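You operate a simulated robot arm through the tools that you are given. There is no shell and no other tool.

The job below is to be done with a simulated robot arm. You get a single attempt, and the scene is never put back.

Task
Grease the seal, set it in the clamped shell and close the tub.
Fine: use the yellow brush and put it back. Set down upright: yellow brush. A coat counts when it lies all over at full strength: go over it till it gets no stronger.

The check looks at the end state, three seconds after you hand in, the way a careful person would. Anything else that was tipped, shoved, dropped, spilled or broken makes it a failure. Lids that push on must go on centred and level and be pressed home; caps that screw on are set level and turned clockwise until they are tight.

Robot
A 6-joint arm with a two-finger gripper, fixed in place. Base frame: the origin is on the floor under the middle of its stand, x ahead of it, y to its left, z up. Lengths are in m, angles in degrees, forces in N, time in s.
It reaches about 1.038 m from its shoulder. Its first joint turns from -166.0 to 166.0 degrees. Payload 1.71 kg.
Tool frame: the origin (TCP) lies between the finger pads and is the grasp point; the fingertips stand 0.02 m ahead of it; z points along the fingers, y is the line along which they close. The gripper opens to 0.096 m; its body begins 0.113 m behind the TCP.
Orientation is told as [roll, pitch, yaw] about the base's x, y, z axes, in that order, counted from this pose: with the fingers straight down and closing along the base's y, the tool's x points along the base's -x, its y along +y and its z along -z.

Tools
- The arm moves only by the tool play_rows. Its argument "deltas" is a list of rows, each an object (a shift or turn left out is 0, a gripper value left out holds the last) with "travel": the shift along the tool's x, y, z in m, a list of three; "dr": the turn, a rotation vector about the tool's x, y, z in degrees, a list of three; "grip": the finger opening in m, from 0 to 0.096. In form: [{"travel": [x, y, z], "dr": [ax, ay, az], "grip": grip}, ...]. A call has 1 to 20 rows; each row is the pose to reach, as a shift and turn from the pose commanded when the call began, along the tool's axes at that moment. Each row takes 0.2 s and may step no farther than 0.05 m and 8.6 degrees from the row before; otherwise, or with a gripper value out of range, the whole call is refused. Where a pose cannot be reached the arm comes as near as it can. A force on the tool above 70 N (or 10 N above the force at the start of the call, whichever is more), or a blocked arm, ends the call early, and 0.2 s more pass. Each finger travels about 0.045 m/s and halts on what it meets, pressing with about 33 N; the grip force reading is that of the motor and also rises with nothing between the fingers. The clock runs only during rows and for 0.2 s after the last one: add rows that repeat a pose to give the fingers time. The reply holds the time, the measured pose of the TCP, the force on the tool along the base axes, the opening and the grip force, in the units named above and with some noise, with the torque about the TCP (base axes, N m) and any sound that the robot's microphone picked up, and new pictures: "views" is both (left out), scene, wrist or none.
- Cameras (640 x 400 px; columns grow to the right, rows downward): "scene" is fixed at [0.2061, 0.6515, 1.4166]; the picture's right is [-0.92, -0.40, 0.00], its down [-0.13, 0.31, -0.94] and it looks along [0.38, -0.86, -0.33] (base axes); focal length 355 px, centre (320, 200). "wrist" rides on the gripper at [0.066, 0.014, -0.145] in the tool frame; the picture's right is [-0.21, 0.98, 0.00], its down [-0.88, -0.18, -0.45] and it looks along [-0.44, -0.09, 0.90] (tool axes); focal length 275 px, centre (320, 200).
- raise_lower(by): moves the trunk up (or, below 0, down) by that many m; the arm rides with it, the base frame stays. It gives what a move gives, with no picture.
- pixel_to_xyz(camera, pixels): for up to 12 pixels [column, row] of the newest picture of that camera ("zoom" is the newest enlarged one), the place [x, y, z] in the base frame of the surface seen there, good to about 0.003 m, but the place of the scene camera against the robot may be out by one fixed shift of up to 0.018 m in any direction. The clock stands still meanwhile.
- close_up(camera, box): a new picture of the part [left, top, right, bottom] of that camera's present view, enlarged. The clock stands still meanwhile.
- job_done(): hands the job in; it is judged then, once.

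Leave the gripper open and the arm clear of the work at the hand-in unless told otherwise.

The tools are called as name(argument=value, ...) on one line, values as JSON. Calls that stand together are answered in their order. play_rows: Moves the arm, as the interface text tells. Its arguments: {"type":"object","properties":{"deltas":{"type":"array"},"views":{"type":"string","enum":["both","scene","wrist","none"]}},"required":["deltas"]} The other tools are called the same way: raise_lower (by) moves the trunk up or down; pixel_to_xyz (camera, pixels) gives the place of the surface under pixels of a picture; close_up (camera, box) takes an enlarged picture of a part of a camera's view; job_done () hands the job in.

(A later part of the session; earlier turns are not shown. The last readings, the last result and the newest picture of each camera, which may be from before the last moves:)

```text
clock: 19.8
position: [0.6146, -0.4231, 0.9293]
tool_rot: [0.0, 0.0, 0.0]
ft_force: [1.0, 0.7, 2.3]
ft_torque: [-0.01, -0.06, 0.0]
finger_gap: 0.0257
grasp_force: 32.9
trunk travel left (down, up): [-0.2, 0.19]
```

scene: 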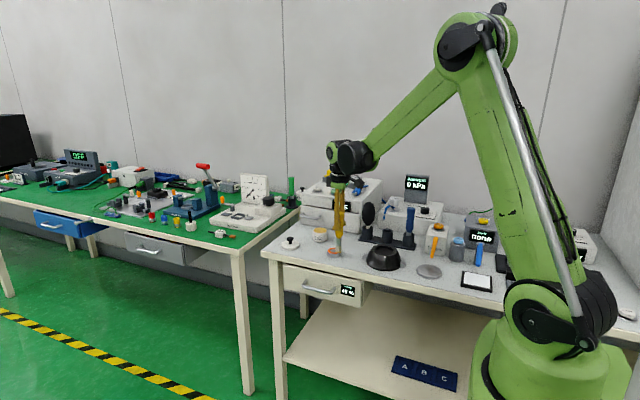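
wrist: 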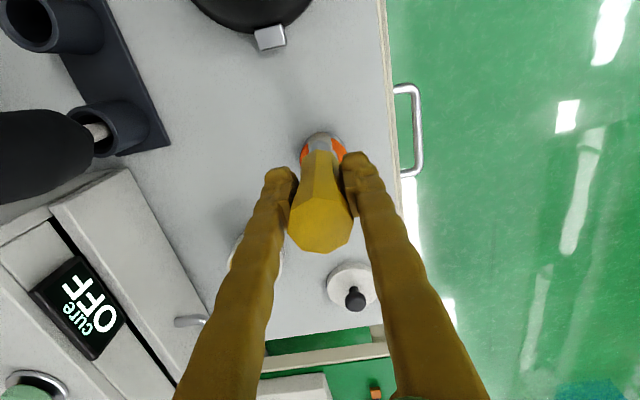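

A first light contact (about 2 N). I'll brush a quarter of the ring at this height plus 0.3 mm and check that the seal stays put.

play_rows(deltas=[{"travel": [-0.0009, 0.0057, 0.0003]}, {"travel": [-0.0035, 0.0109, 0.0003]}, {"travel": [-0.0076, 0.015, 0.0003]}, {"travel": [-0.0128, 0.0176, 0.0003]}, {"travel": [-0.0185, 0.0185, 0.0003]}, {"travel": [-0.0185, 0.0185, 0.0003]}])

close_up(camera="scene", box=[300, 215, 370, 270])

close_up(camera="wrist", box=[270, 100, 370, 180])

```text
clock: 21.2
position: [0.6322, -0.4036, 0.9297]
tool_rot: [-0.1, 0.1, 0.0]
ft_force: [-2.9, -0.5, 10.4]
ft_torque: [-0.12, 0.43, -0.05]
finger_gap: 0.0253
grasp_force: 33.3
trunk travel left (down, up): [-0.2, 0.19]
```

scene: 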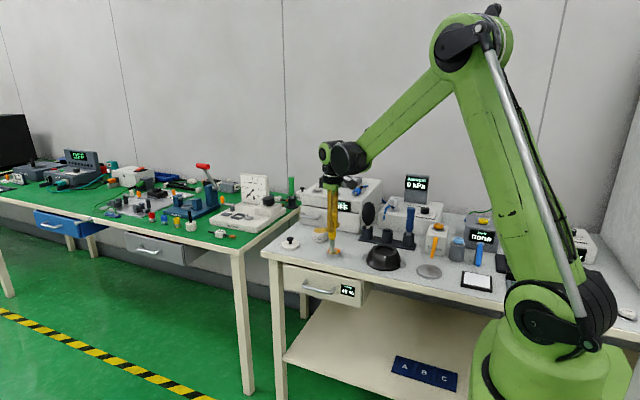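
wrist: 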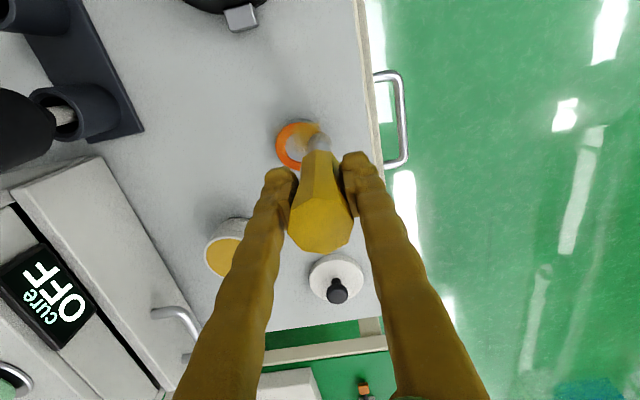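

```text
7.27 times, centred on (335, 242) of scene
```

zoom: 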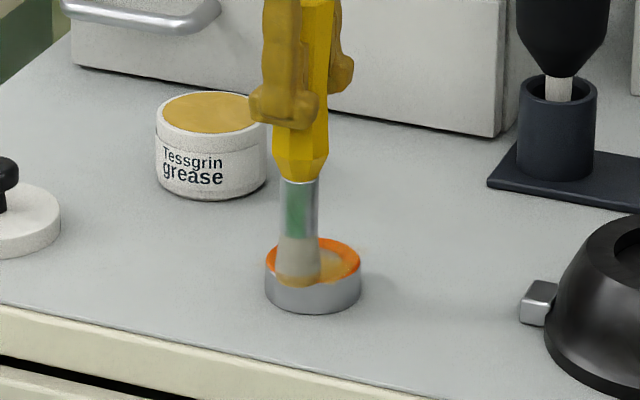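

```text
5.00 times, centred on (320, 140) of wrist
```

zoom: 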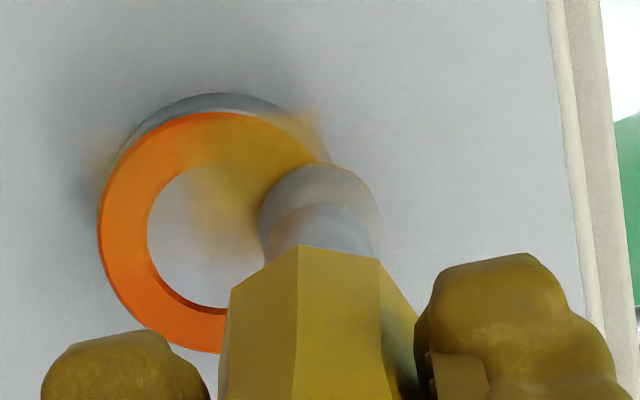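

The coat goes on and the seal has not moved, but there may be smear beyond the ring's outer edge. I'll lift 5 cm and back away to look at it closely.

play_rows(deltas=[{"travel": [0, 0, -0.01]}, {"travel": [0.02, 0.0, -0.04]}, {"travel": [0.06, 0, -0.06]}, {"travel": [0.08, 0, -0.08]}, {"travel": [0.08, 0, -0.08]}])

close_up(camera="wrist", box=[290, 120, 360, 180])

close_up(camera="scene", box=[315, 235, 355, 265])

```text
clock: 22.4
position: [0.5528, -0.4022, 1.0098]
tool_rot: [-0.1, 0.0, 0.1]
ft_force: [-0.6, 0.6, -0.2]
ft_torque: [-0.04, -0.04, 0.0]
finger_gap: 0.0253
grasp_force: 32.8
trunk travel left (down, up): [-0.2, 0.19]
```

scene: 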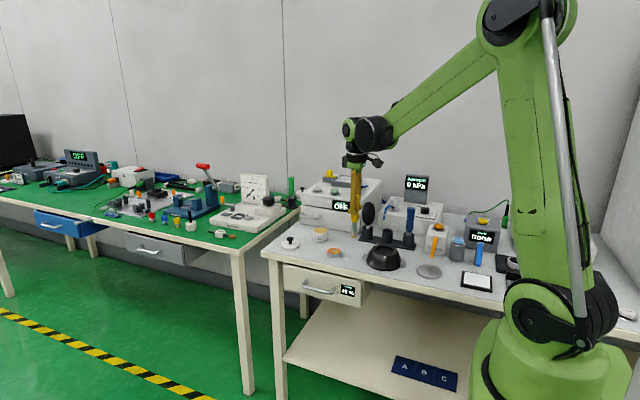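
wrist: 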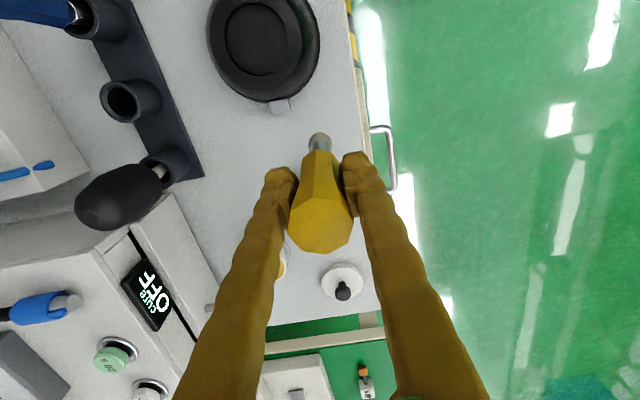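

```text
6.67 times, centred on (325, 150) of wrist
```

zoom: 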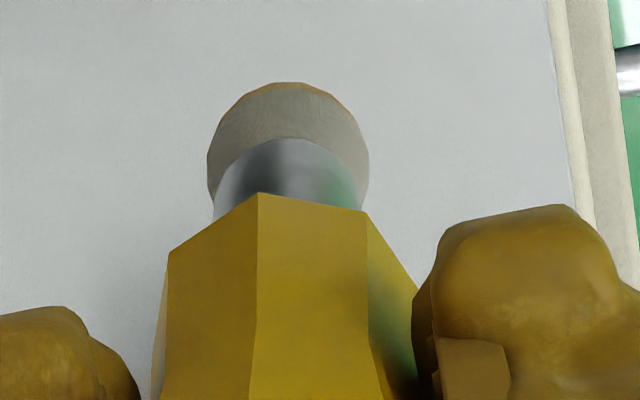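

```text
13.33 times, centred on (335, 250) of scene
```

zoom: 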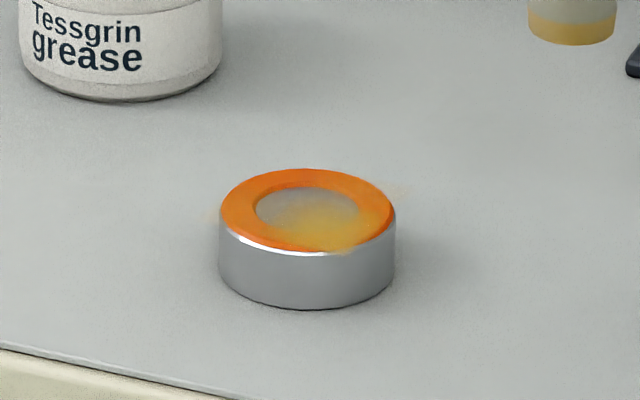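

The coat went on as a patch on the right/front part of the ring; only a faint halo at its edge. The seal is in place. I'll go back and brush whole rounds with a slightly smaller radius (0.0165) to stay on the ring.

play_rows(deltas=[{"travel": [-0.04, -0.001, 0.0]}, {"travel": [-0.08, -0.002, 0.02]}, {"travel": [-0.08, -0.002, 0.06]}, {"travel": [-0.08, -0.002, 0.075]}, {"travel": [-0.08, -0.002, 0.079]}, {"travel": [-0.08, -0.002, 0.0795]}, {"travel": [-0.08, -0.002, 0.0795]}], views="none")

```text
clock: 24.0
position: [0.6332, -0.4047, 0.9298]
tool_rot: [0.1, 0.1, 0.0]
ft_force: [-0.1, -0.6, -0.7]
ft_torque: [0.0, 0.04, 0.0]
finger_gap: 0.0255
grasp_force: 33.0
trunk travel left (down, up): [-0.2, 0.19]
```

Just above contact. Now a full round with the tip about 0.8–1 mm lower.

play_rows(deltas=[{"travel": [-0.0051, -0.0008, 0.0008]}, {"travel": [-0.0097, -0.0032, 0.0009]}, {"travel": [-0.0133, -0.0068, 0.0009]}, {"travel": [-0.0157, -0.0114, 0.0009]}, {"travel": [-0.0165, -0.0165, 0.0009]}, {"travel": [-0.0157, -0.0216, 0.0009]}, {"travel": [-0.0133, -0.0262, 0.0009]}, {"travel": [-0.0097, -0.0298, 0.0009]}, {"travel": [-0.0051, -0.0322, 0.0009]}, {"travel": [0, -0.033, 0.0009]}, {"travel": [0.0051, -0.0322, 0.0009]}, {"travel": [0.0097, -0.0298, 0.0009]}, {"travel": [0.0133, -0.0262, 0.0009]}, {"travel": [0.0157, -0.0216, 0.0009]}, {"travel": [0.0165, -0.0165, 0.0009]}, {"travel": [0.0157, -0.0114, 0.0009]}, {"travel": [0.0133, -0.0068, 0.0009]}, {"travel": [0.0097, -0.0032, 0.0009]}, {"travel": [0.0051, -0.0008, 0.0009]}, {"travel": [0, 0, 0.0009]}])

close_up(camera="scene", box=[315, 230, 355, 265])

close_up(camera="wrist", box=[270, 100, 370, 180])

```text
clock: 28.2
position: [0.6317, -0.4061, 0.9296]
tool_rot: [-0.1, 0.0, 0.1]
ft_force: [-3.2, -0.8, 9.2]
ft_torque: [-0.07, 0.38, 0.0]
finger_gap: 0.0256
grasp_force: 33.0
trunk travel left (down, up): [-0.2, 0.19]
```

scene: 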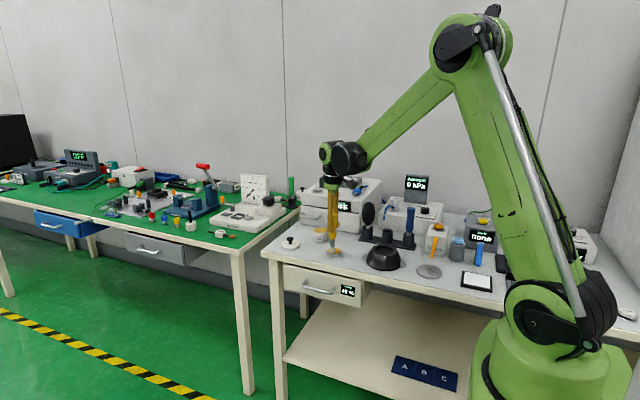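
wrist: 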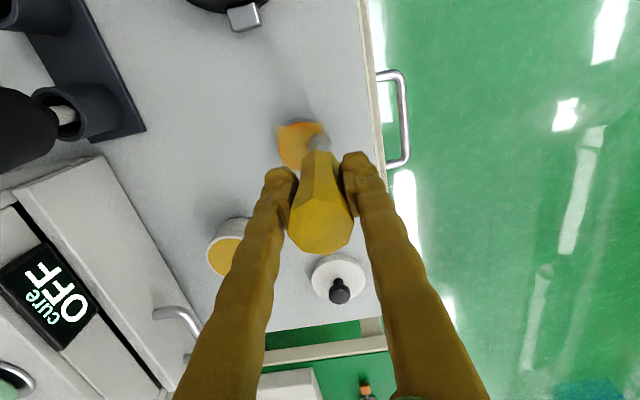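

```text
11.43 times, centred on (335, 248) of scene
```

zoom: 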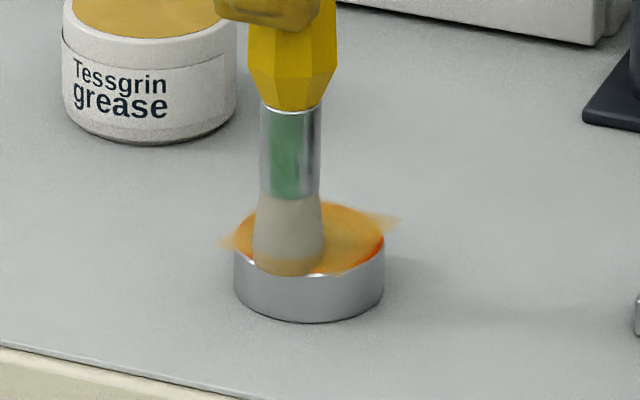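

```text
5.00 times, centred on (320, 140) of wrist
```

zoom: 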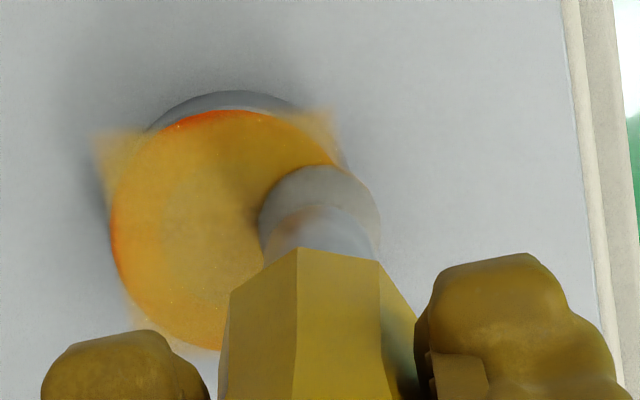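

One round gave an amber film over nearly the whole face; the coat shows as a square field just enclosing the disc (corners peek out), with the outer rim still reddish at spots. The seal has not moved. Next: go around a square path of half-side 0.0175, then across the middle.

play_rows(deltas=[{"travel": [0.00875, 0.001, 0]}, {"travel": [0.0175, 0.001, 0]}, {"travel": [0.0175, -0.00775, 0]}, {"travel": [0.0175, -0.0165, 0]}, {"travel": [0.0175, -0.02525, 0]}, {"travel": [0.0175, -0.034, 0]}, {"travel": [0.00875, -0.034, 0]}, {"travel": [0, -0.034, 0]}, {"travel": [-0.00875, -0.034, 0]}, {"travel": [-0.0175, -0.034, 0]}, {"travel": [-0.0175, -0.02525, 0]}, {"travel": [-0.0175, -0.0165, 0]}, {"travel": [-0.0175, -0.00775, 0]}, {"travel": [-0.0175, 0.001, 0]}, {"travel": [-0.00875, 0.001, 0]}, {"travel": [0, 0, 0]}, {"travel": [0, -0.0085, 0]}, {"travel": [0, -0.0165, 0]}, {"travel": [0, -0.0245, 0]}, {"travel": [0, -0.0165, 0]}])

close_up(camera="scene", box=[315, 230, 355, 265])

close_up(camera="wrist", box=[270, 100, 370, 180])

```text
clock: 32.4
position: [0.6331, -0.422, 0.9273]
tool_rot: [-0.1, 0.0, 0.0]
ft_force: [0.1, -0.2, -0.5]
ft_torque: [0.03, 0.0, -0.01]
finger_gap: 0.0255
grasp_force: 32.7
trunk travel left (down, up): [-0.2, 0.19]
```

scene: 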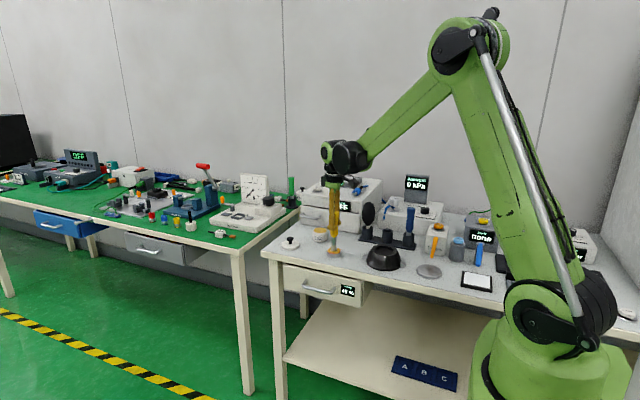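
wrist: 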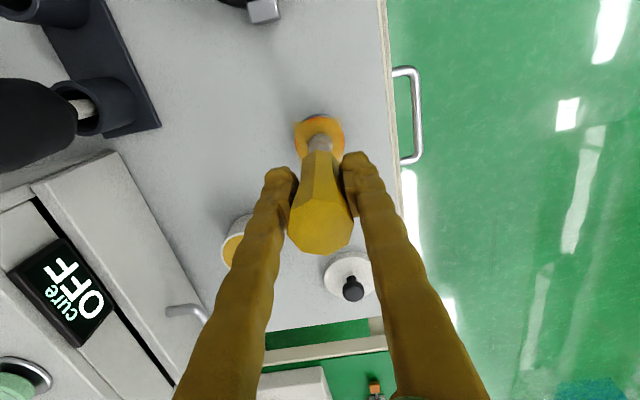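

```text
11.43 times, centred on (335, 248) of scene
```

zoom: 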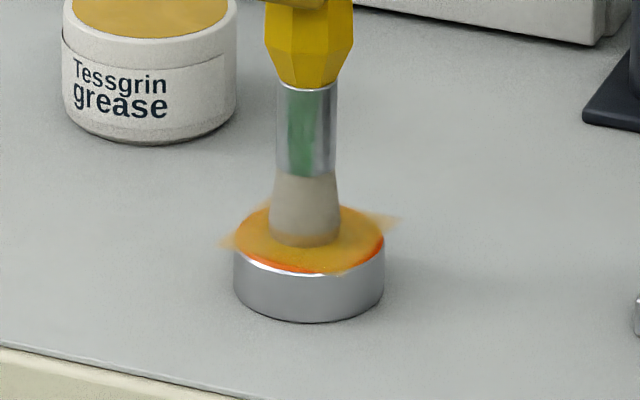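

```text
5.00 times, centred on (320, 140) of wrist
```

zoom: 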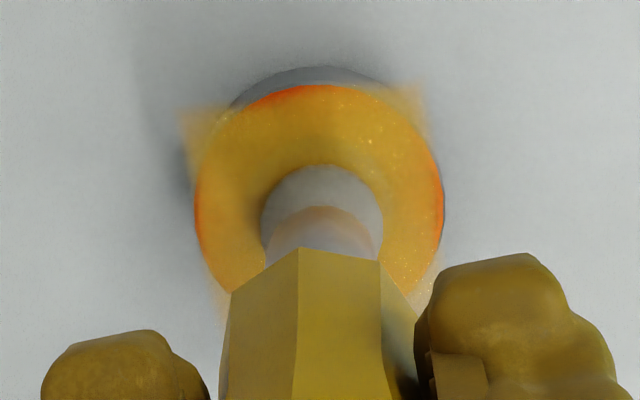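

The film is thin and the bristles look almost spent; the remaining red crescents sit at the very outer bevel. I'll lift, reload the brush in the tub (gentle stir), and lift again.

play_rows(deltas=[{"travel": [0, 0, -0.03]}, {"travel": [0, 0, -0.07]}, {"travel": [-0.03, -0.03, -0.07]}, {"travel": [-0.06, -0.06, -0.07]}, {"travel": [-0.09, -0.09, -0.07]}, {"travel": [-0.096, -0.0965, -0.065]}, {"travel": [-0.096, -0.0965, -0.04]}, {"travel": [-0.096, -0.0965, -0.026]}, {"travel": [-0.096, -0.0965, -0.022]}, {"travel": [-0.1, -0.0965, -0.022]}, {"travel": [-0.096, -0.0925, -0.022]}, {"travel": [-0.092, -0.0965, -0.022]}, {"travel": [-0.096, -0.1005, -0.022]}, {"travel": [-0.096, -0.0965, -0.022]}])

```text
clock: 35.4
position: [0.729, -0.519, 0.9513]
tool_rot: [0.0, 0.0, 0.0]
ft_force: [0.2, -0.5, 0.0]
ft_torque: [0.02, -0.02, 0.01]
finger_gap: 0.0256
grasp_force: 33.3
trunk travel left (down, up): [-0.2, 0.19]
```

scene: 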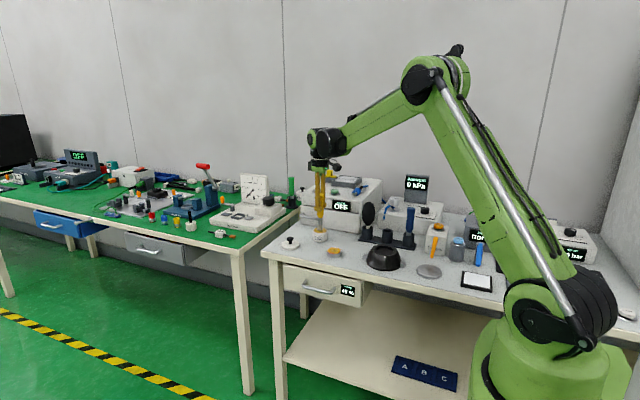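
wrist: 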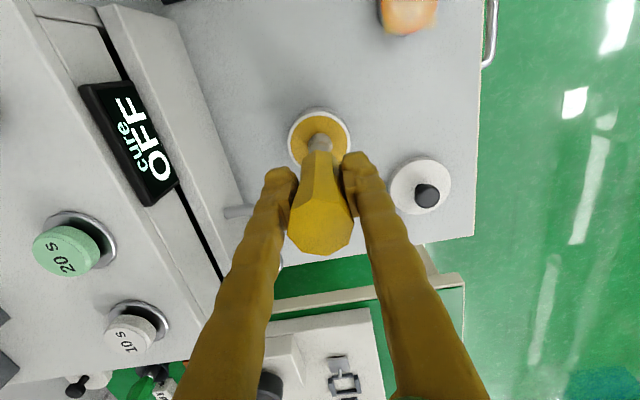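

No contact force yet at 0.9513. I'll press 1.5 mm further into the grease and check the seal in close-up while the brush is away.

play_rows(deltas=[{"travel": [0, 0, 0.001]}, {"travel": [0, 0, 0.0015]}, {"travel": [0, 0, 0.0015]}], views="scene")

close_up(camera="scene", box=[315, 235, 355, 265])

close_up(camera="wrist", box=[360, 0, 460, 60])

```text
clock: 36.2
position: [0.7285, -0.5192, 0.9498]
tool_rot: [-0.1, 0.0, 0.1]
ft_force: [0.2, -1.7, 13.8]
ft_torque: [-0.15, -0.1, -0.01]
finger_gap: 0.0254
grasp_force: 32.8
trunk travel left (down, up): [-0.2, 0.19]
```

scene: 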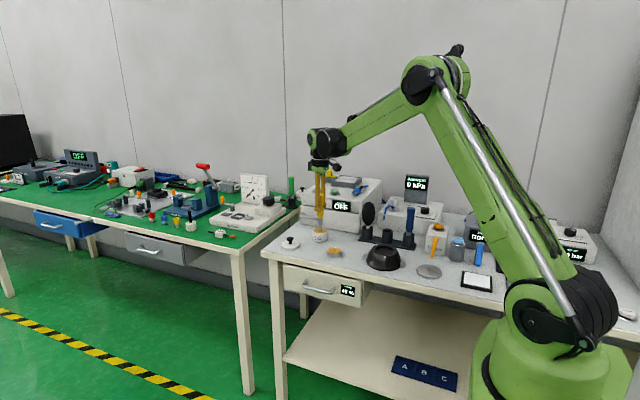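

```text
13.33 times, centred on (335, 250) of scene
```

zoom: 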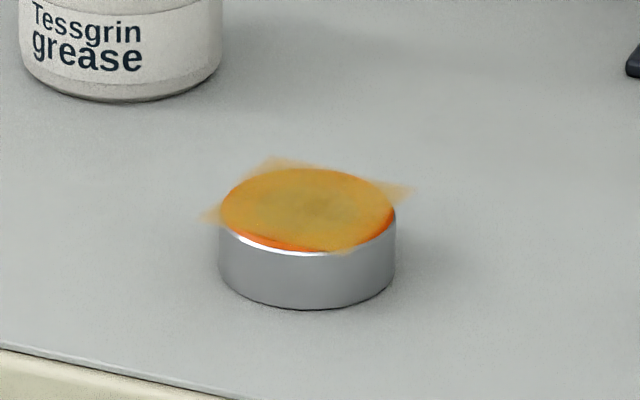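

```text
6.40 times, centred on (410, 30) of wrist
```

zoom: 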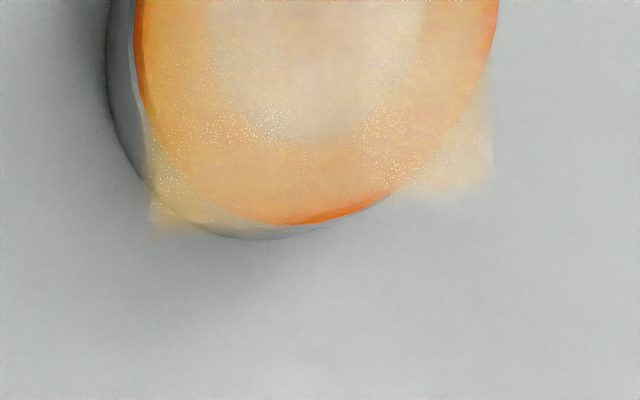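

The dip now pressed with about 14 N, so the brush is reloaded. Without the brush in the way the coat looks even, slightly thinner in the middle. I'll return to the seal's centre and touch down there.

play_rows(deltas=[{"travel": [0, 0, -0.03]}, {"travel": [0, 0, -0.05]}, {"travel": [0.03, 0.03, -0.05]}, {"travel": [0.06, 0.06, -0.05]}, {"travel": [0.09, 0.09, -0.05]}, {"travel": [0.096, 0.0965, -0.04]}, {"travel": [0.096, 0.0965, -0.005]}, {"travel": [0.096, 0.0965, 0.015]}, {"travel": [0.096, 0.0965, 0.0205]}, {"travel": [0.096, 0.0965, 0.0205]}], views="none")

```text
clock: 38.4
position: [0.6313, -0.4215, 0.9284]
tool_rot: [0.0, 0.0, 0.0]
ft_force: [1.0, 0.8, 4.7]
ft_torque: [0.03, 0.0, -0.01]
finger_gap: 0.0259
grasp_force: 32.8
trunk travel left (down, up): [-0.2, 0.19]
```

Contact of about 5 N. Now a raster of five lines across the whole face.

play_rows(deltas=[{"travel": [-0.016, -0.016, 0]}, {"travel": [-0.0053, -0.016, 0]}, {"travel": [0.0053, -0.016, 0]}, {"travel": [0.016, -0.016, 0]}, {"travel": [0.016, -0.008, 0]}, {"travel": [0.0053, -0.008, 0]}, {"travel": [-0.0053, -0.008, 0]}, {"travel": [-0.016, -0.008, 0]}, {"travel": [-0.016, 0, 0]}, {"travel": [-0.0053, 0, 0]}, {"travel": [0.0053, 0, 0]}, {"travel": [0.016, 0, 0]}, {"travel": [0.016, 0.008, 0]}, {"travel": [0.0053, 0.008, 0]}, {"travel": [-0.0053, 0.008, 0]}, {"travel": [-0.016, 0.008, 0]}, {"travel": [-0.016, 0.016, 0]}, {"travel": [-0.0053, 0.016, 0]}, {"travel": [0.0053, 0.016, 0]}, {"travel": [0.016, 0.016, 0]}])

close_up(camera="scene", box=[315, 235, 355, 265])

close_up(camera="wrist", box=[270, 100, 370, 180])

```text
clock: 42.6
position: [0.6157, -0.407, 0.9284]
tool_rot: [-0.1, 0.0, -0.1]
ft_force: [0.2, 0.1, -0.9]
ft_torque: [-0.02, 0.02, -0.01]
finger_gap: 0.0257
grasp_force: 32.8
trunk travel left (down, up): [-0.2, 0.19]
```

scene: 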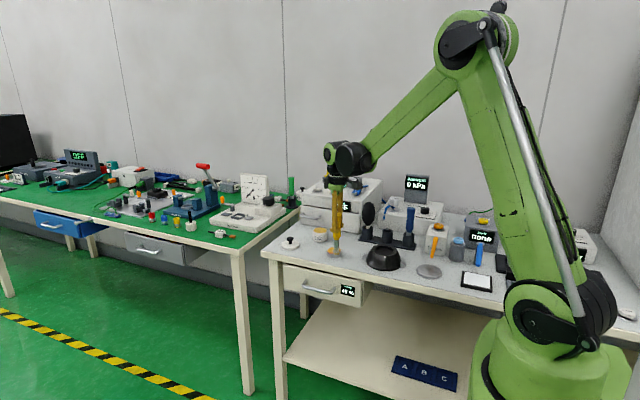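
wrist: 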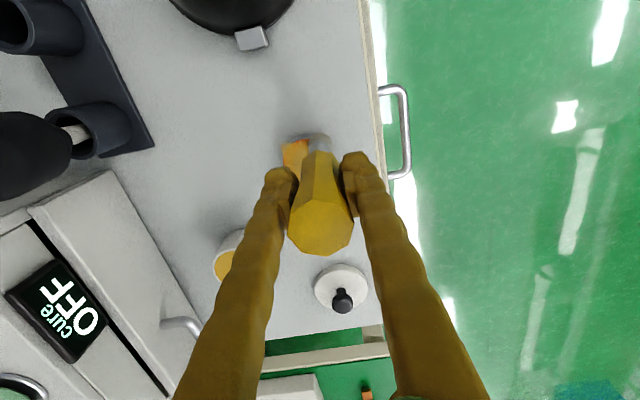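

```text
13.33 times, centred on (335, 250) of scene
```

zoom: 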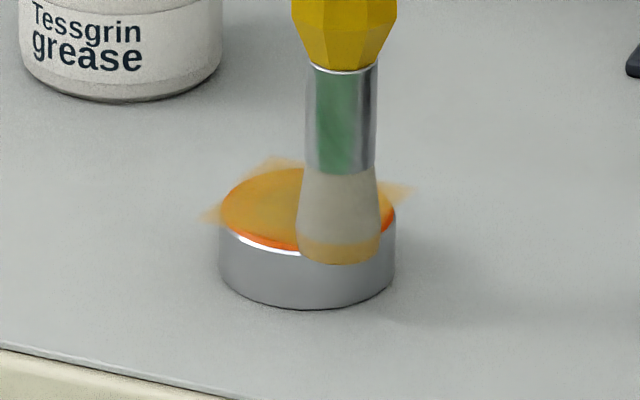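

```text
5.00 times, centred on (320, 140) of wrist
```

zoom: 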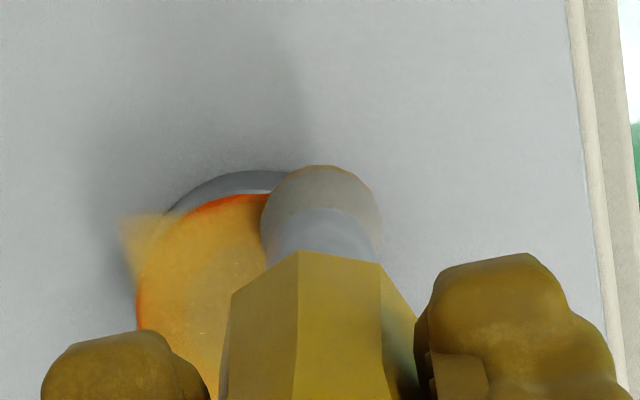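

I'll lift off, go for another reload in the tub, and compare the coat with the earlier picture.

play_rows(deltas=[{"travel": [0, 0, -0.03]}, {"travel": [0, 0, -0.07]}, {"travel": [-0.03, -0.03, -0.07]}, {"travel": [-0.06, -0.06, -0.07]}, {"travel": [-0.09, -0.09, -0.07]}, {"travel": [-0.112, -0.1125, -0.065]}, {"travel": [-0.112, -0.1125, -0.04]}, {"travel": [-0.112, -0.1125, -0.026]}, {"travel": [-0.112, -0.1125, -0.0208]}, {"travel": [-0.116, -0.1125, -0.0208]}, {"travel": [-0.112, -0.1085, -0.0208]}, {"travel": [-0.108, -0.1125, -0.0208]}, {"travel": [-0.112, -0.1165, -0.0208]}, {"travel": [-0.112, -0.1125, -0.0208]}])

close_up(camera="scene", box=[315, 235, 355, 265])

close_up(camera="wrist", box=[360, 0, 460, 60])

```text
clock: 45.6
position: [0.7277, -0.5189, 0.9498]
tool_rot: [-0.1, 0.0, 0.0]
ft_force: [0.7, -1.4, 9.1]
ft_torque: [-0.18, 0.03, -0.01]
finger_gap: 0.0258
grasp_force: 32.9
trunk travel left (down, up): [-0.2, 0.19]
```

scene: 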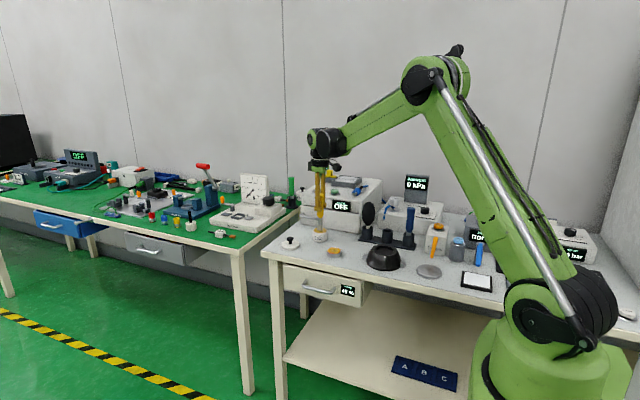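
wrist: 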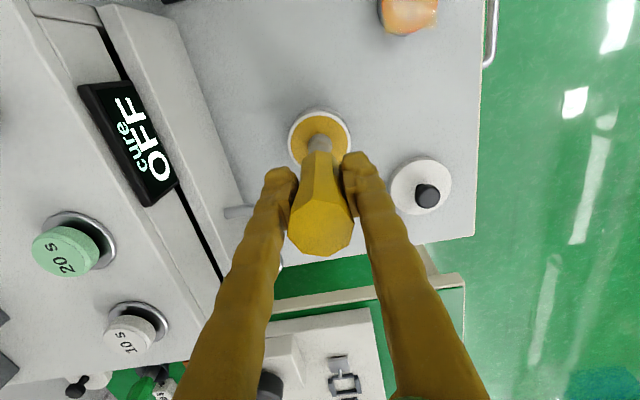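

```text
13.33 times, centred on (335, 250) of scene
```

zoom: 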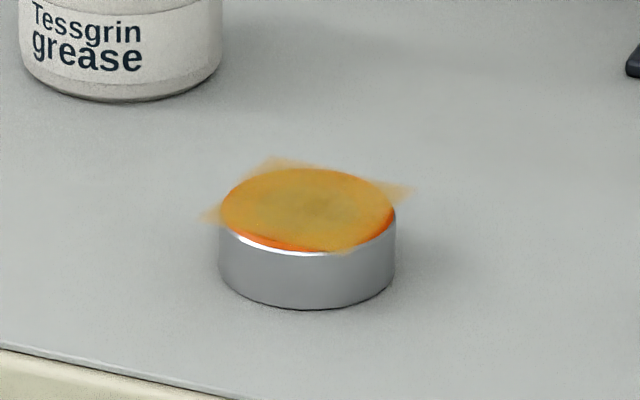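

```text
6.40 times, centred on (410, 30) of wrist
```

zoom: 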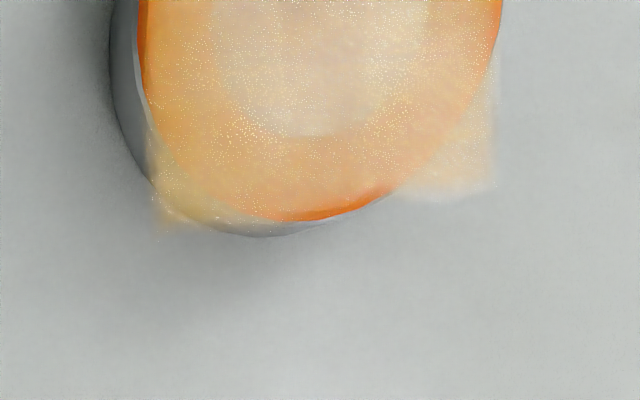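

The coat looks nearly the same as before — close to its limit. I'll do another loaded pass to confirm: return to the seal and touch down slightly firmer.

play_rows(deltas=[{"travel": [0, 0, -0.03]}, {"travel": [0, 0, -0.05]}, {"travel": [0.03, 0.03, -0.05]}, {"travel": [0.06, 0.06, -0.05]}, {"travel": [0.09, 0.09, -0.05]}, {"travel": [0.096, 0.0965, -0.04]}, {"travel": [0.096, 0.0965, -0.005]}, {"travel": [0.096, 0.0965, 0.015]}, {"travel": [0.096, 0.0965, 0.0212]}, {"travel": [0.096, 0.0965, 0.0212]}], views="none")

```text
clock: 47.8
position: [0.6336, -0.4228, 0.9284]
tool_rot: [0.0, 0.0, 0.0]
ft_force: [-0.7, 0.8, 1.0]
ft_torque: [0.04, 0.01, -0.04]
finger_gap: 0.0256
grasp_force: 33.4
trunk travel left (down, up): [-0.2, 0.19]
```

Light contact. Now a cross-wise raster, 0.5 mm lower.

play_rows(deltas=[{"travel": [-0.016, -0.016, 0.0005]}, {"travel": [-0.016, -0.0053, 0.0005]}, {"travel": [-0.016, 0.0053, 0.0005]}, {"travel": [-0.016, 0.016, 0.0005]}, {"travel": [-0.008, 0.016, 0.0005]}, {"travel": [-0.008, 0.0053, 0.0005]}, {"travel": [-0.008, -0.0053, 0.0005]}, {"travel": [-0.008, -0.016, 0.0005]}, {"travel": [0, -0.016, 0.0005]}, {"travel": [0, -0.0053, 0.0005]}, {"travel": [0, 0.0053, 0.0005]}, {"travel": [0, 0.016, 0.0005]}, {"travel": [0.008, 0.016, 0.0005]}, {"travel": [0.008, 0.0053, 0.0005]}, {"travel": [0.008, -0.0053, 0.0005]}, {"travel": [0.008, -0.016, 0.0005]}, {"travel": [0.016, -0.016, 0.0005]}, {"travel": [0.016, -0.0053, 0.0005]}, {"travel": [0.016, 0.0053, 0.0005]}, {"travel": [0.016, 0.016, 0.0005]}], views="none")

```text
clock: 52.0
position: [0.616, -0.4057, 0.9288]
tool_rot: [0.0, 0.1, 0.1]
ft_force: [0.7, 0.1, 7.6]
ft_torque: [-0.03, -0.03, 0.01]
finger_gap: 0.0255
grasp_force: 32.8
trunk travel left (down, up): [-0.2, 0.19]
```

Then another full round on the ring.

play_rows(deltas=[{"travel": [-0.0063, -0.0027, 0]}, {"travel": [-0.0109, -0.0003, 0]}, {"travel": [-0.016, 0.0005, 0]}, {"travel": [-0.0211, -0.0003, 0]}, {"travel": [-0.0257, -0.0027, 0]}, {"travel": [-0.0293, -0.0063, 0]}, {"travel": [-0.0317, -0.0109, 0]}, {"travel": [-0.0325, -0.016, 0]}, {"travel": [-0.0317, -0.0211, 0]}, {"travel": [-0.0293, -0.0257, 0]}, {"travel": [-0.0257, -0.0293, 0]}, {"travel": [-0.0211, -0.0317, 0]}, {"travel": [-0.016, -0.0325, 0]}, {"travel": [-0.0109, -0.0317, 0]}, {"travel": [-0.0063, -0.0293, 0]}, {"travel": [-0.0027, -0.0257, 0]}, {"travel": [-0.0003, -0.0211, 0]}, {"travel": [0.0005, -0.016, 0]}, {"travel": [-0.0003, -0.0109, 0]}, {"travel": [-0.0027, -0.0063, 0]}], views="none")

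```text
clock: 56.2
position: [0.6198, -0.4115, 0.9276]
tool_rot: [0.0, -0.1, -0.1]
ft_force: [0.3, 0.6, 2.0]
ft_torque: [-0.01, 0.0, 0.01]
finger_gap: 0.0257
grasp_force: 33.5
trunk travel left (down, up): [-0.2, 0.19]
```

I'll lift, reload once more and compare.

play_rows(deltas=[{"travel": [0, 0, -0.03]}, {"travel": [0, 0, -0.07]}, {"travel": [-0.03, -0.03, -0.07]}, {"travel": [-0.06, -0.06, -0.07]}, {"travel": [-0.09, -0.09, -0.07]}, {"travel": [-0.109, -0.106, -0.065]}, {"travel": [-0.109, -0.106, -0.04]}, {"travel": [-0.109, -0.106, -0.026]}, {"travel": [-0.109, -0.106, -0.0217]}, {"travel": [-0.113, -0.106, -0.0217]}, {"travel": [-0.109, -0.102, -0.0217]}, {"travel": [-0.105, -0.106, -0.0217]}, {"travel": [-0.109, -0.11, -0.0217]}, {"travel": [-0.109, -0.106, -0.0217]}])

close_up(camera="scene", box=[315, 235, 355, 265])

close_up(camera="wrist", box=[360, 0, 460, 60])

```text
clock: 59.2
position: [0.7281, -0.5179, 0.9494]
tool_rot: [0.0, 0.1, 0.0]
ft_force: [-0.5, -0.5, 0.0]
ft_torque: [-0.03, 0.0, 0.03]
finger_gap: 0.0259
grasp_force: 33.1
trunk travel left (down, up): [-0.2, 0.19]
```

scene: 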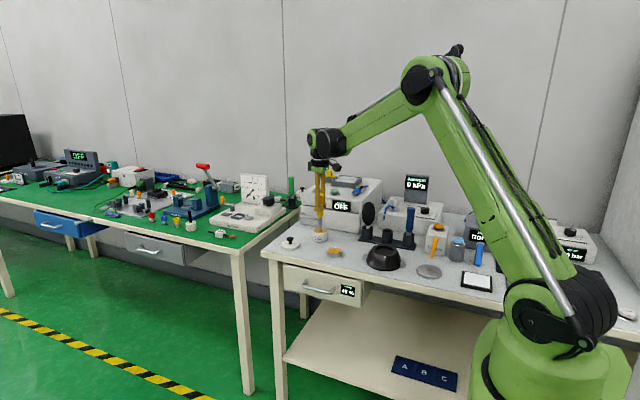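
wrist: 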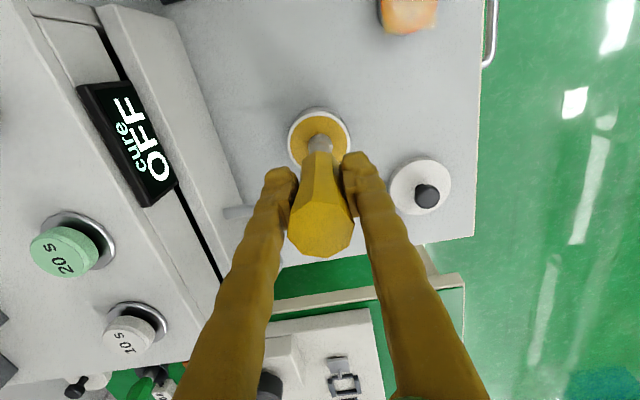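

```text
13.33 times, centred on (335, 250) of scene
```

zoom: 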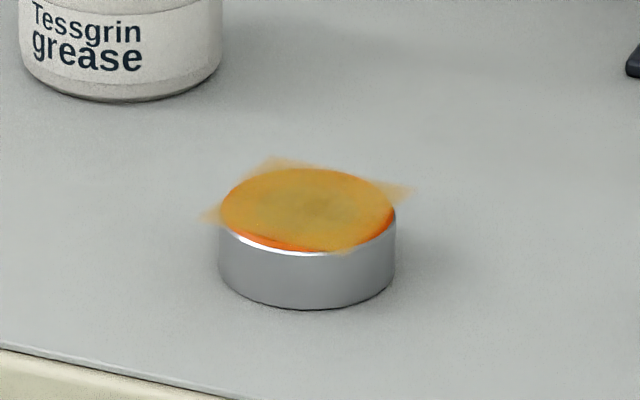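

```text
6.40 times, centred on (410, 30) of wrist
```

zoom: 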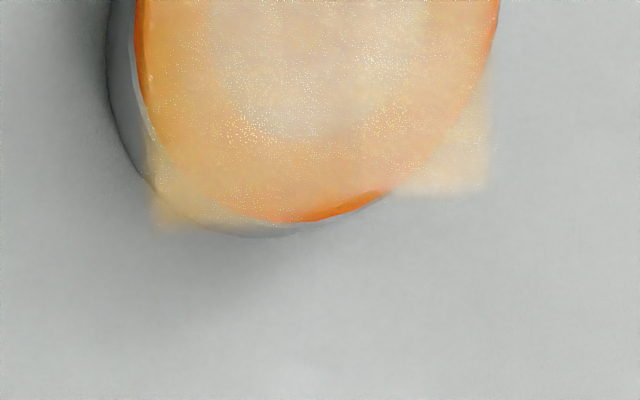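

The look is unchanged from the previous pass, so the coat seems at its limit. For certainty I'll dip with real contact once more and give one last pass concentrating on edges and the middle.

play_rows(deltas=[{"travel": [0, 0, 0.001]}, {"travel": [0, 0, 0.002]}, {"travel": [0.003, 0, 0.002]}, {"travel": [-0.003, 0.0, 0.002]}, {"travel": [0, 0, 0.002]}], views="none")

```text
clock: 60.4
position: [0.7293, -0.5181, 0.9477]
tool_rot: [-0.1, -0.1, 0.0]
ft_force: [6.5, -2.0, 22.1]
ft_torque: [-0.28, -0.61, 0.01]
finger_gap: 0.0257
grasp_force: 32.5
trunk travel left (down, up): [-0.2, 0.19]
```

22 N at the grease: loaded. Back to the seal centre.

play_rows(deltas=[{"travel": [0, 0, -0.03]}, {"travel": [0, 0, -0.05]}, {"travel": [0.03, 0.03, -0.05]}, {"travel": [0.06, 0.06, -0.05]}, {"travel": [0.09, 0.09, -0.05]}, {"travel": [0.096, 0.0965, -0.04]}, {"travel": [0.096, 0.0965, -0.005]}, {"travel": [0.096, 0.0965, 0.015]}, {"travel": [0.096, 0.0965, 0.0198]}, {"travel": [0.096, 0.0965, 0.0198]}], views="scene")

close_up(camera="scene", box=[300, 215, 370, 270])

```text
clock: 62.6
position: [0.632, -0.4223, 0.9277]
tool_rot: [0.0, 0.1, 0.0]
ft_force: [0.7, 0.1, -0.9]
ft_torque: [0.0, -0.03, 0.0]
finger_gap: 0.0258
grasp_force: 33.5
trunk travel left (down, up): [-0.2, 0.19]
```

scene: 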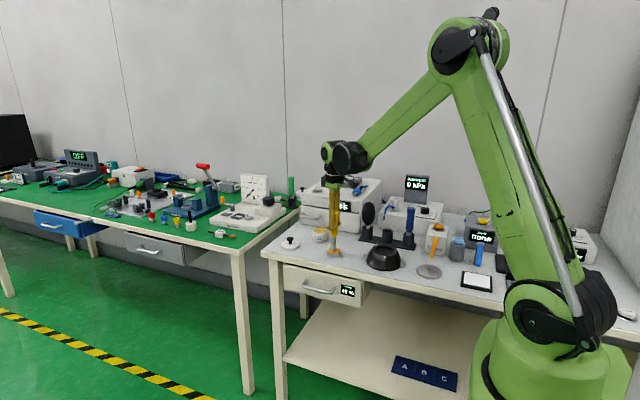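

```text
7.27 times, centred on (335, 242) of scene
```

zoom: 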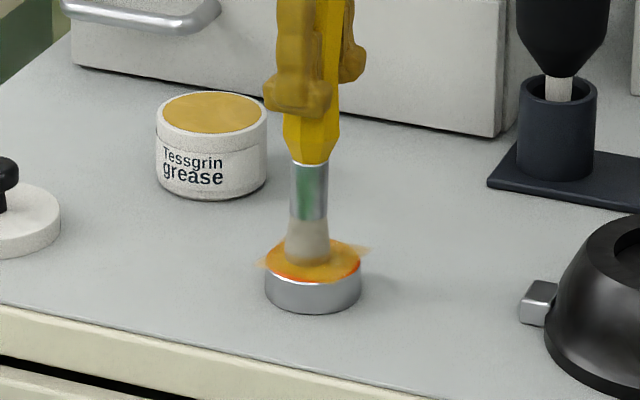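

No contact; I'll lower by 1 mm and brush the circle with radius 0.017, then the middle.

play_rows(deltas=[{"travel": [0, 0, 0.0007]}, {"travel": [0, 0, 0.0013]}, {"travel": [0, 0, 0.0013]}], views="none")

```text
clock: 63.4
position: [0.6313, -0.4224, 0.9263]
tool_rot: [0.0, 0.0, -0.1]
ft_force: [1.3, 0.1, 7.2]
ft_torque: [-0.06, -0.02, 0.02]
finger_gap: 0.0259
grasp_force: 32.9
trunk travel left (down, up): [-0.2, 0.19]
```

Contact 7 N. Now the square perimeter (half-side 0.017) and the centre.

play_rows(deltas=[{"travel": [0, 0.009, 0]}, {"travel": [0, 0.017, 0]}, {"travel": [0.0085, 0.017, 0]}, {"travel": [0.017, 0.017, 0]}, {"travel": [0.017, 0.0085, 0]}, {"travel": [0.017, 0, 0]}, {"travel": [0.017, -0.0085, 0]}, {"travel": [0.017, -0.017, 0]}, {"travel": [0.0085, -0.017, 0]}, {"travel": [0, -0.017, 0]}, {"travel": [-0.0085, -0.017, 0]}, {"travel": [-0.017, -0.017, 0]}, {"travel": [-0.017, -0.0085, 0]}, {"travel": [-0.017, 0, 0]}, {"travel": [-0.017, 0.0085, 0]}, {"travel": [-0.017, 0.017, 0]}, {"travel": [-0.0085, 0.017, 0]}, {"travel": [0, 0.017, 0]}, {"travel": [0, 0.0085, 0]}, {"travel": [0, 0, 0]}], views="none")

play_rows(deltas=[{"travel": [0.01, 0, 0]}, {"travel": [0.007, 0.007, 0]}, {"travel": [0, 0.01, 0]}, {"travel": [-0.007, 0.007, 0]}, {"travel": [-0.01, 0, 0]}, {"travel": [-0.007, -0.007, 0]}, {"travel": [0, -0.01, 0]}, {"travel": [0.007, -0.007, 0]}, {"travel": [0.004, 0, 0]}, {"travel": [0, 0, 0]}, {"travel": [0, 0, -0.03]}, {"travel": [0.03, 0.0, -0.06]}, {"travel": [0.07, 0, -0.07]}, {"travel": [0.1, 0, -0.075]}, {"travel": [0.1, 0, -0.075]}])

close_up(camera="scene", box=[315, 235, 355, 265])

close_up(camera="wrist", box=[270, 100, 370, 180])

```text
clock: 67.6
position: [0.6314, -0.4224, 0.9275]
tool_rot: [0.0, 0.0, -0.2]
ft_force: [-0.9, 1.0, 0.4]
ft_torque: [-0.04, 0.02, 0.02]
finger_gap: 0.0257
grasp_force: 32.8
trunk travel left (down, up): [-0.2, 0.19]
```

```text
clock: 70.8
position: [0.5317, -0.4231, 1.0025]
tool_rot: [0.0, 0.0, 0.0]
ft_force: [-1.1, 0.7, -0.8]
ft_torque: [0.0, -0.01, -0.01]
finger_gap: 0.0257
grasp_force: 33.2
trunk travel left (down, up): [-0.2, 0.19]
```

scene: 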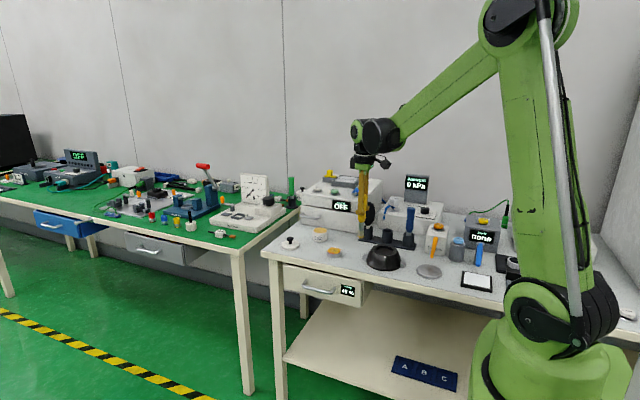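
wrist: 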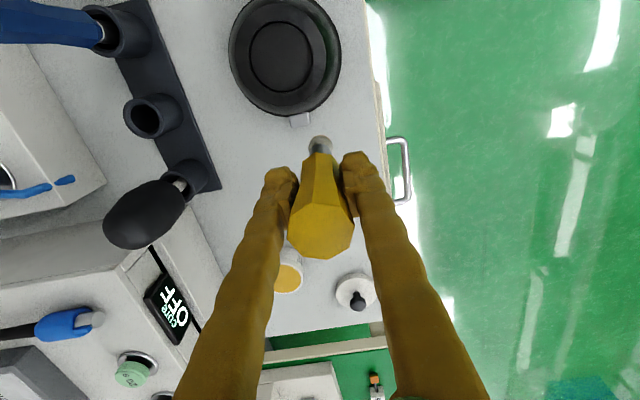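

```text
13.33 times, centred on (335, 250) of scene
```

zoom: 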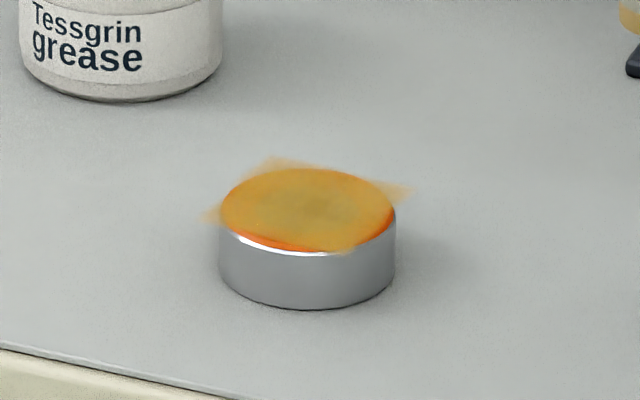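

```text
5.00 times, centred on (320, 140) of wrist
```

zoom: 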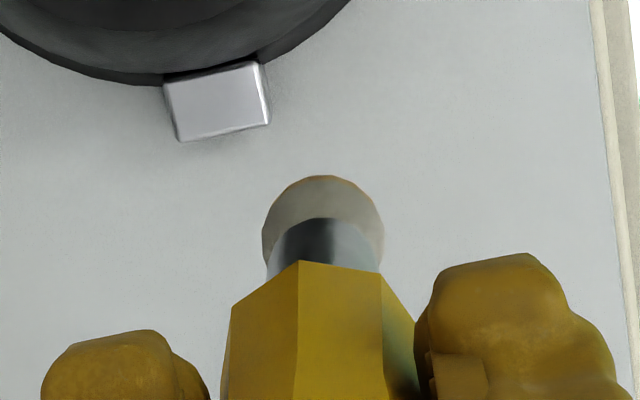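

No visible change after a fully loaded extra pass, so the coat is at full strength. Now I return the brush: by the summed moves, the cup pose lies at tool travel (+0.0522,-0.1763,+0.0815) from here. First I go above the empty cup.

play_rows(deltas=[{"travel": [0.02, -0.03, -0.03]}, {"travel": [0.04, -0.06, -0.0385]}, {"travel": [0.0522, -0.09, -0.0385]}, {"travel": [0.0522, -0.13, -0.0385]}, {"travel": [0.0522, -0.165, -0.0385]}, {"travel": [0.0522, -0.1763, -0.0385]}, {"travel": [0.0522, -0.1763, -0.0385]}])

close_up(camera="wrist", box=[270, 100, 370, 180])

close_up(camera="scene", box=[350, 165, 430, 250])

```text
clock: 72.4
position: [0.4796, -0.5986, 1.0397]
tool_rot: [-0.1, 0.0, -0.1]
ft_force: [-0.2, -0.2, -0.1]
ft_torque: [0.03, 0.01, 0.01]
finger_gap: 0.0255
grasp_force: 32.9
trunk travel left (down, up): [-0.2, 0.19]
```

scene: 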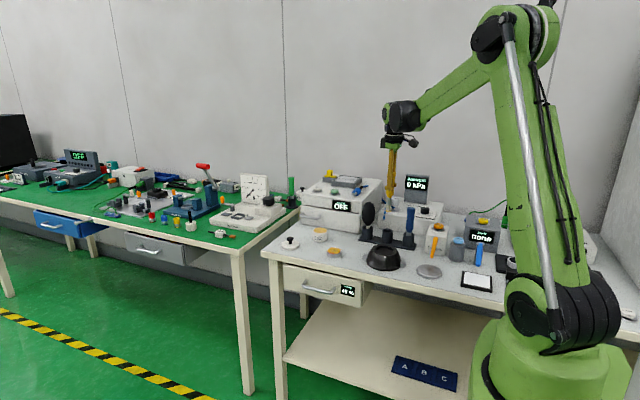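
wrist: 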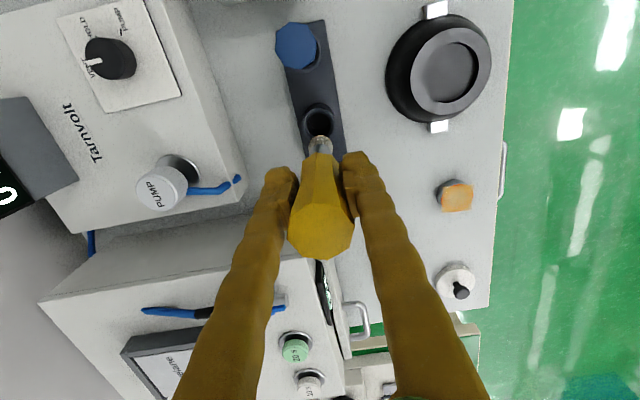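

```text
5.00 times, centred on (320, 140) of wrist
```

zoom: 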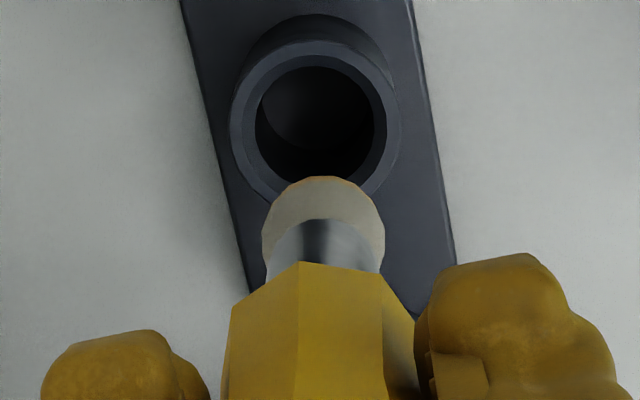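

```text
4.71 times, centred on (390, 208) of scene
```

zoom: 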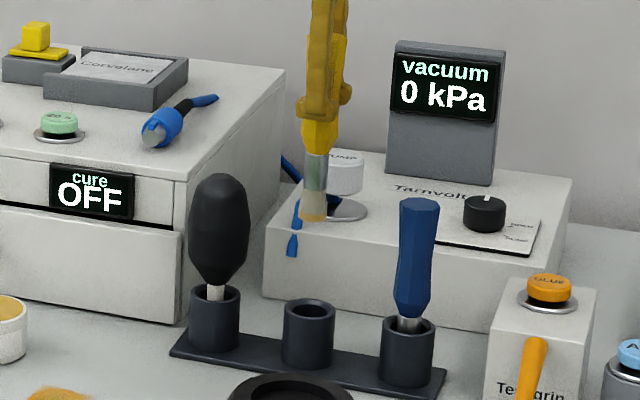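

The brush has slid up a little in the grip and may be slightly tilted. I'll measure the bristle end, handle and cup rim.

pixel_to_xyz(camera="scene", pixels=[[388, 211], [389, 207], [389, 200], [390, 195], [387, 230], [391, 230], [383, 230], [387, 228]])

pixel_to_xyz(camera="wrist", pixels=[[320, 136], [320, 139], [312, 145], [329, 145], [320, 147], [320, 165], [320, 225], [303, 125], [334, 125], [319, 110], [319, 118]])

close_up(camera="scene", box=[365, 165, 415, 245])

```text
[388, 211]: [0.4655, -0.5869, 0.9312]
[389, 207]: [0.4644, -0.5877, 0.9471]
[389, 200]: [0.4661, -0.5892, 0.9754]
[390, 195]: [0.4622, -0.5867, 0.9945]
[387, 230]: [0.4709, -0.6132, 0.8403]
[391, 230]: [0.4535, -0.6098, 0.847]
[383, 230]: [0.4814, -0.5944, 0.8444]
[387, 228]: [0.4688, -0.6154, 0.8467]
```

```text
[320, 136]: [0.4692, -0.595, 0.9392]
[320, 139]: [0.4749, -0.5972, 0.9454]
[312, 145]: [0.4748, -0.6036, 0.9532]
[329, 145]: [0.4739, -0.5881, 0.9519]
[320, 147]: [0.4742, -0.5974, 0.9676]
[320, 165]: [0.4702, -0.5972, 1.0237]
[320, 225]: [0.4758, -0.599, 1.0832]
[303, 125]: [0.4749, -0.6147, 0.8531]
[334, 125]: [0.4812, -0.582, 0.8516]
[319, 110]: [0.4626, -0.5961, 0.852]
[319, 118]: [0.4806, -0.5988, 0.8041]
```

```text
5.00 times, centred on (390, 205) of scene
```

zoom: 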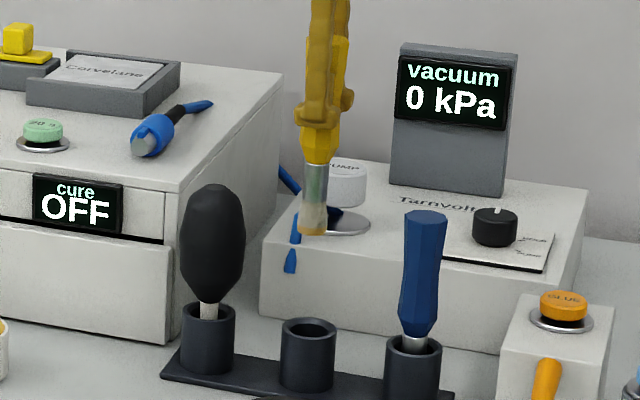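

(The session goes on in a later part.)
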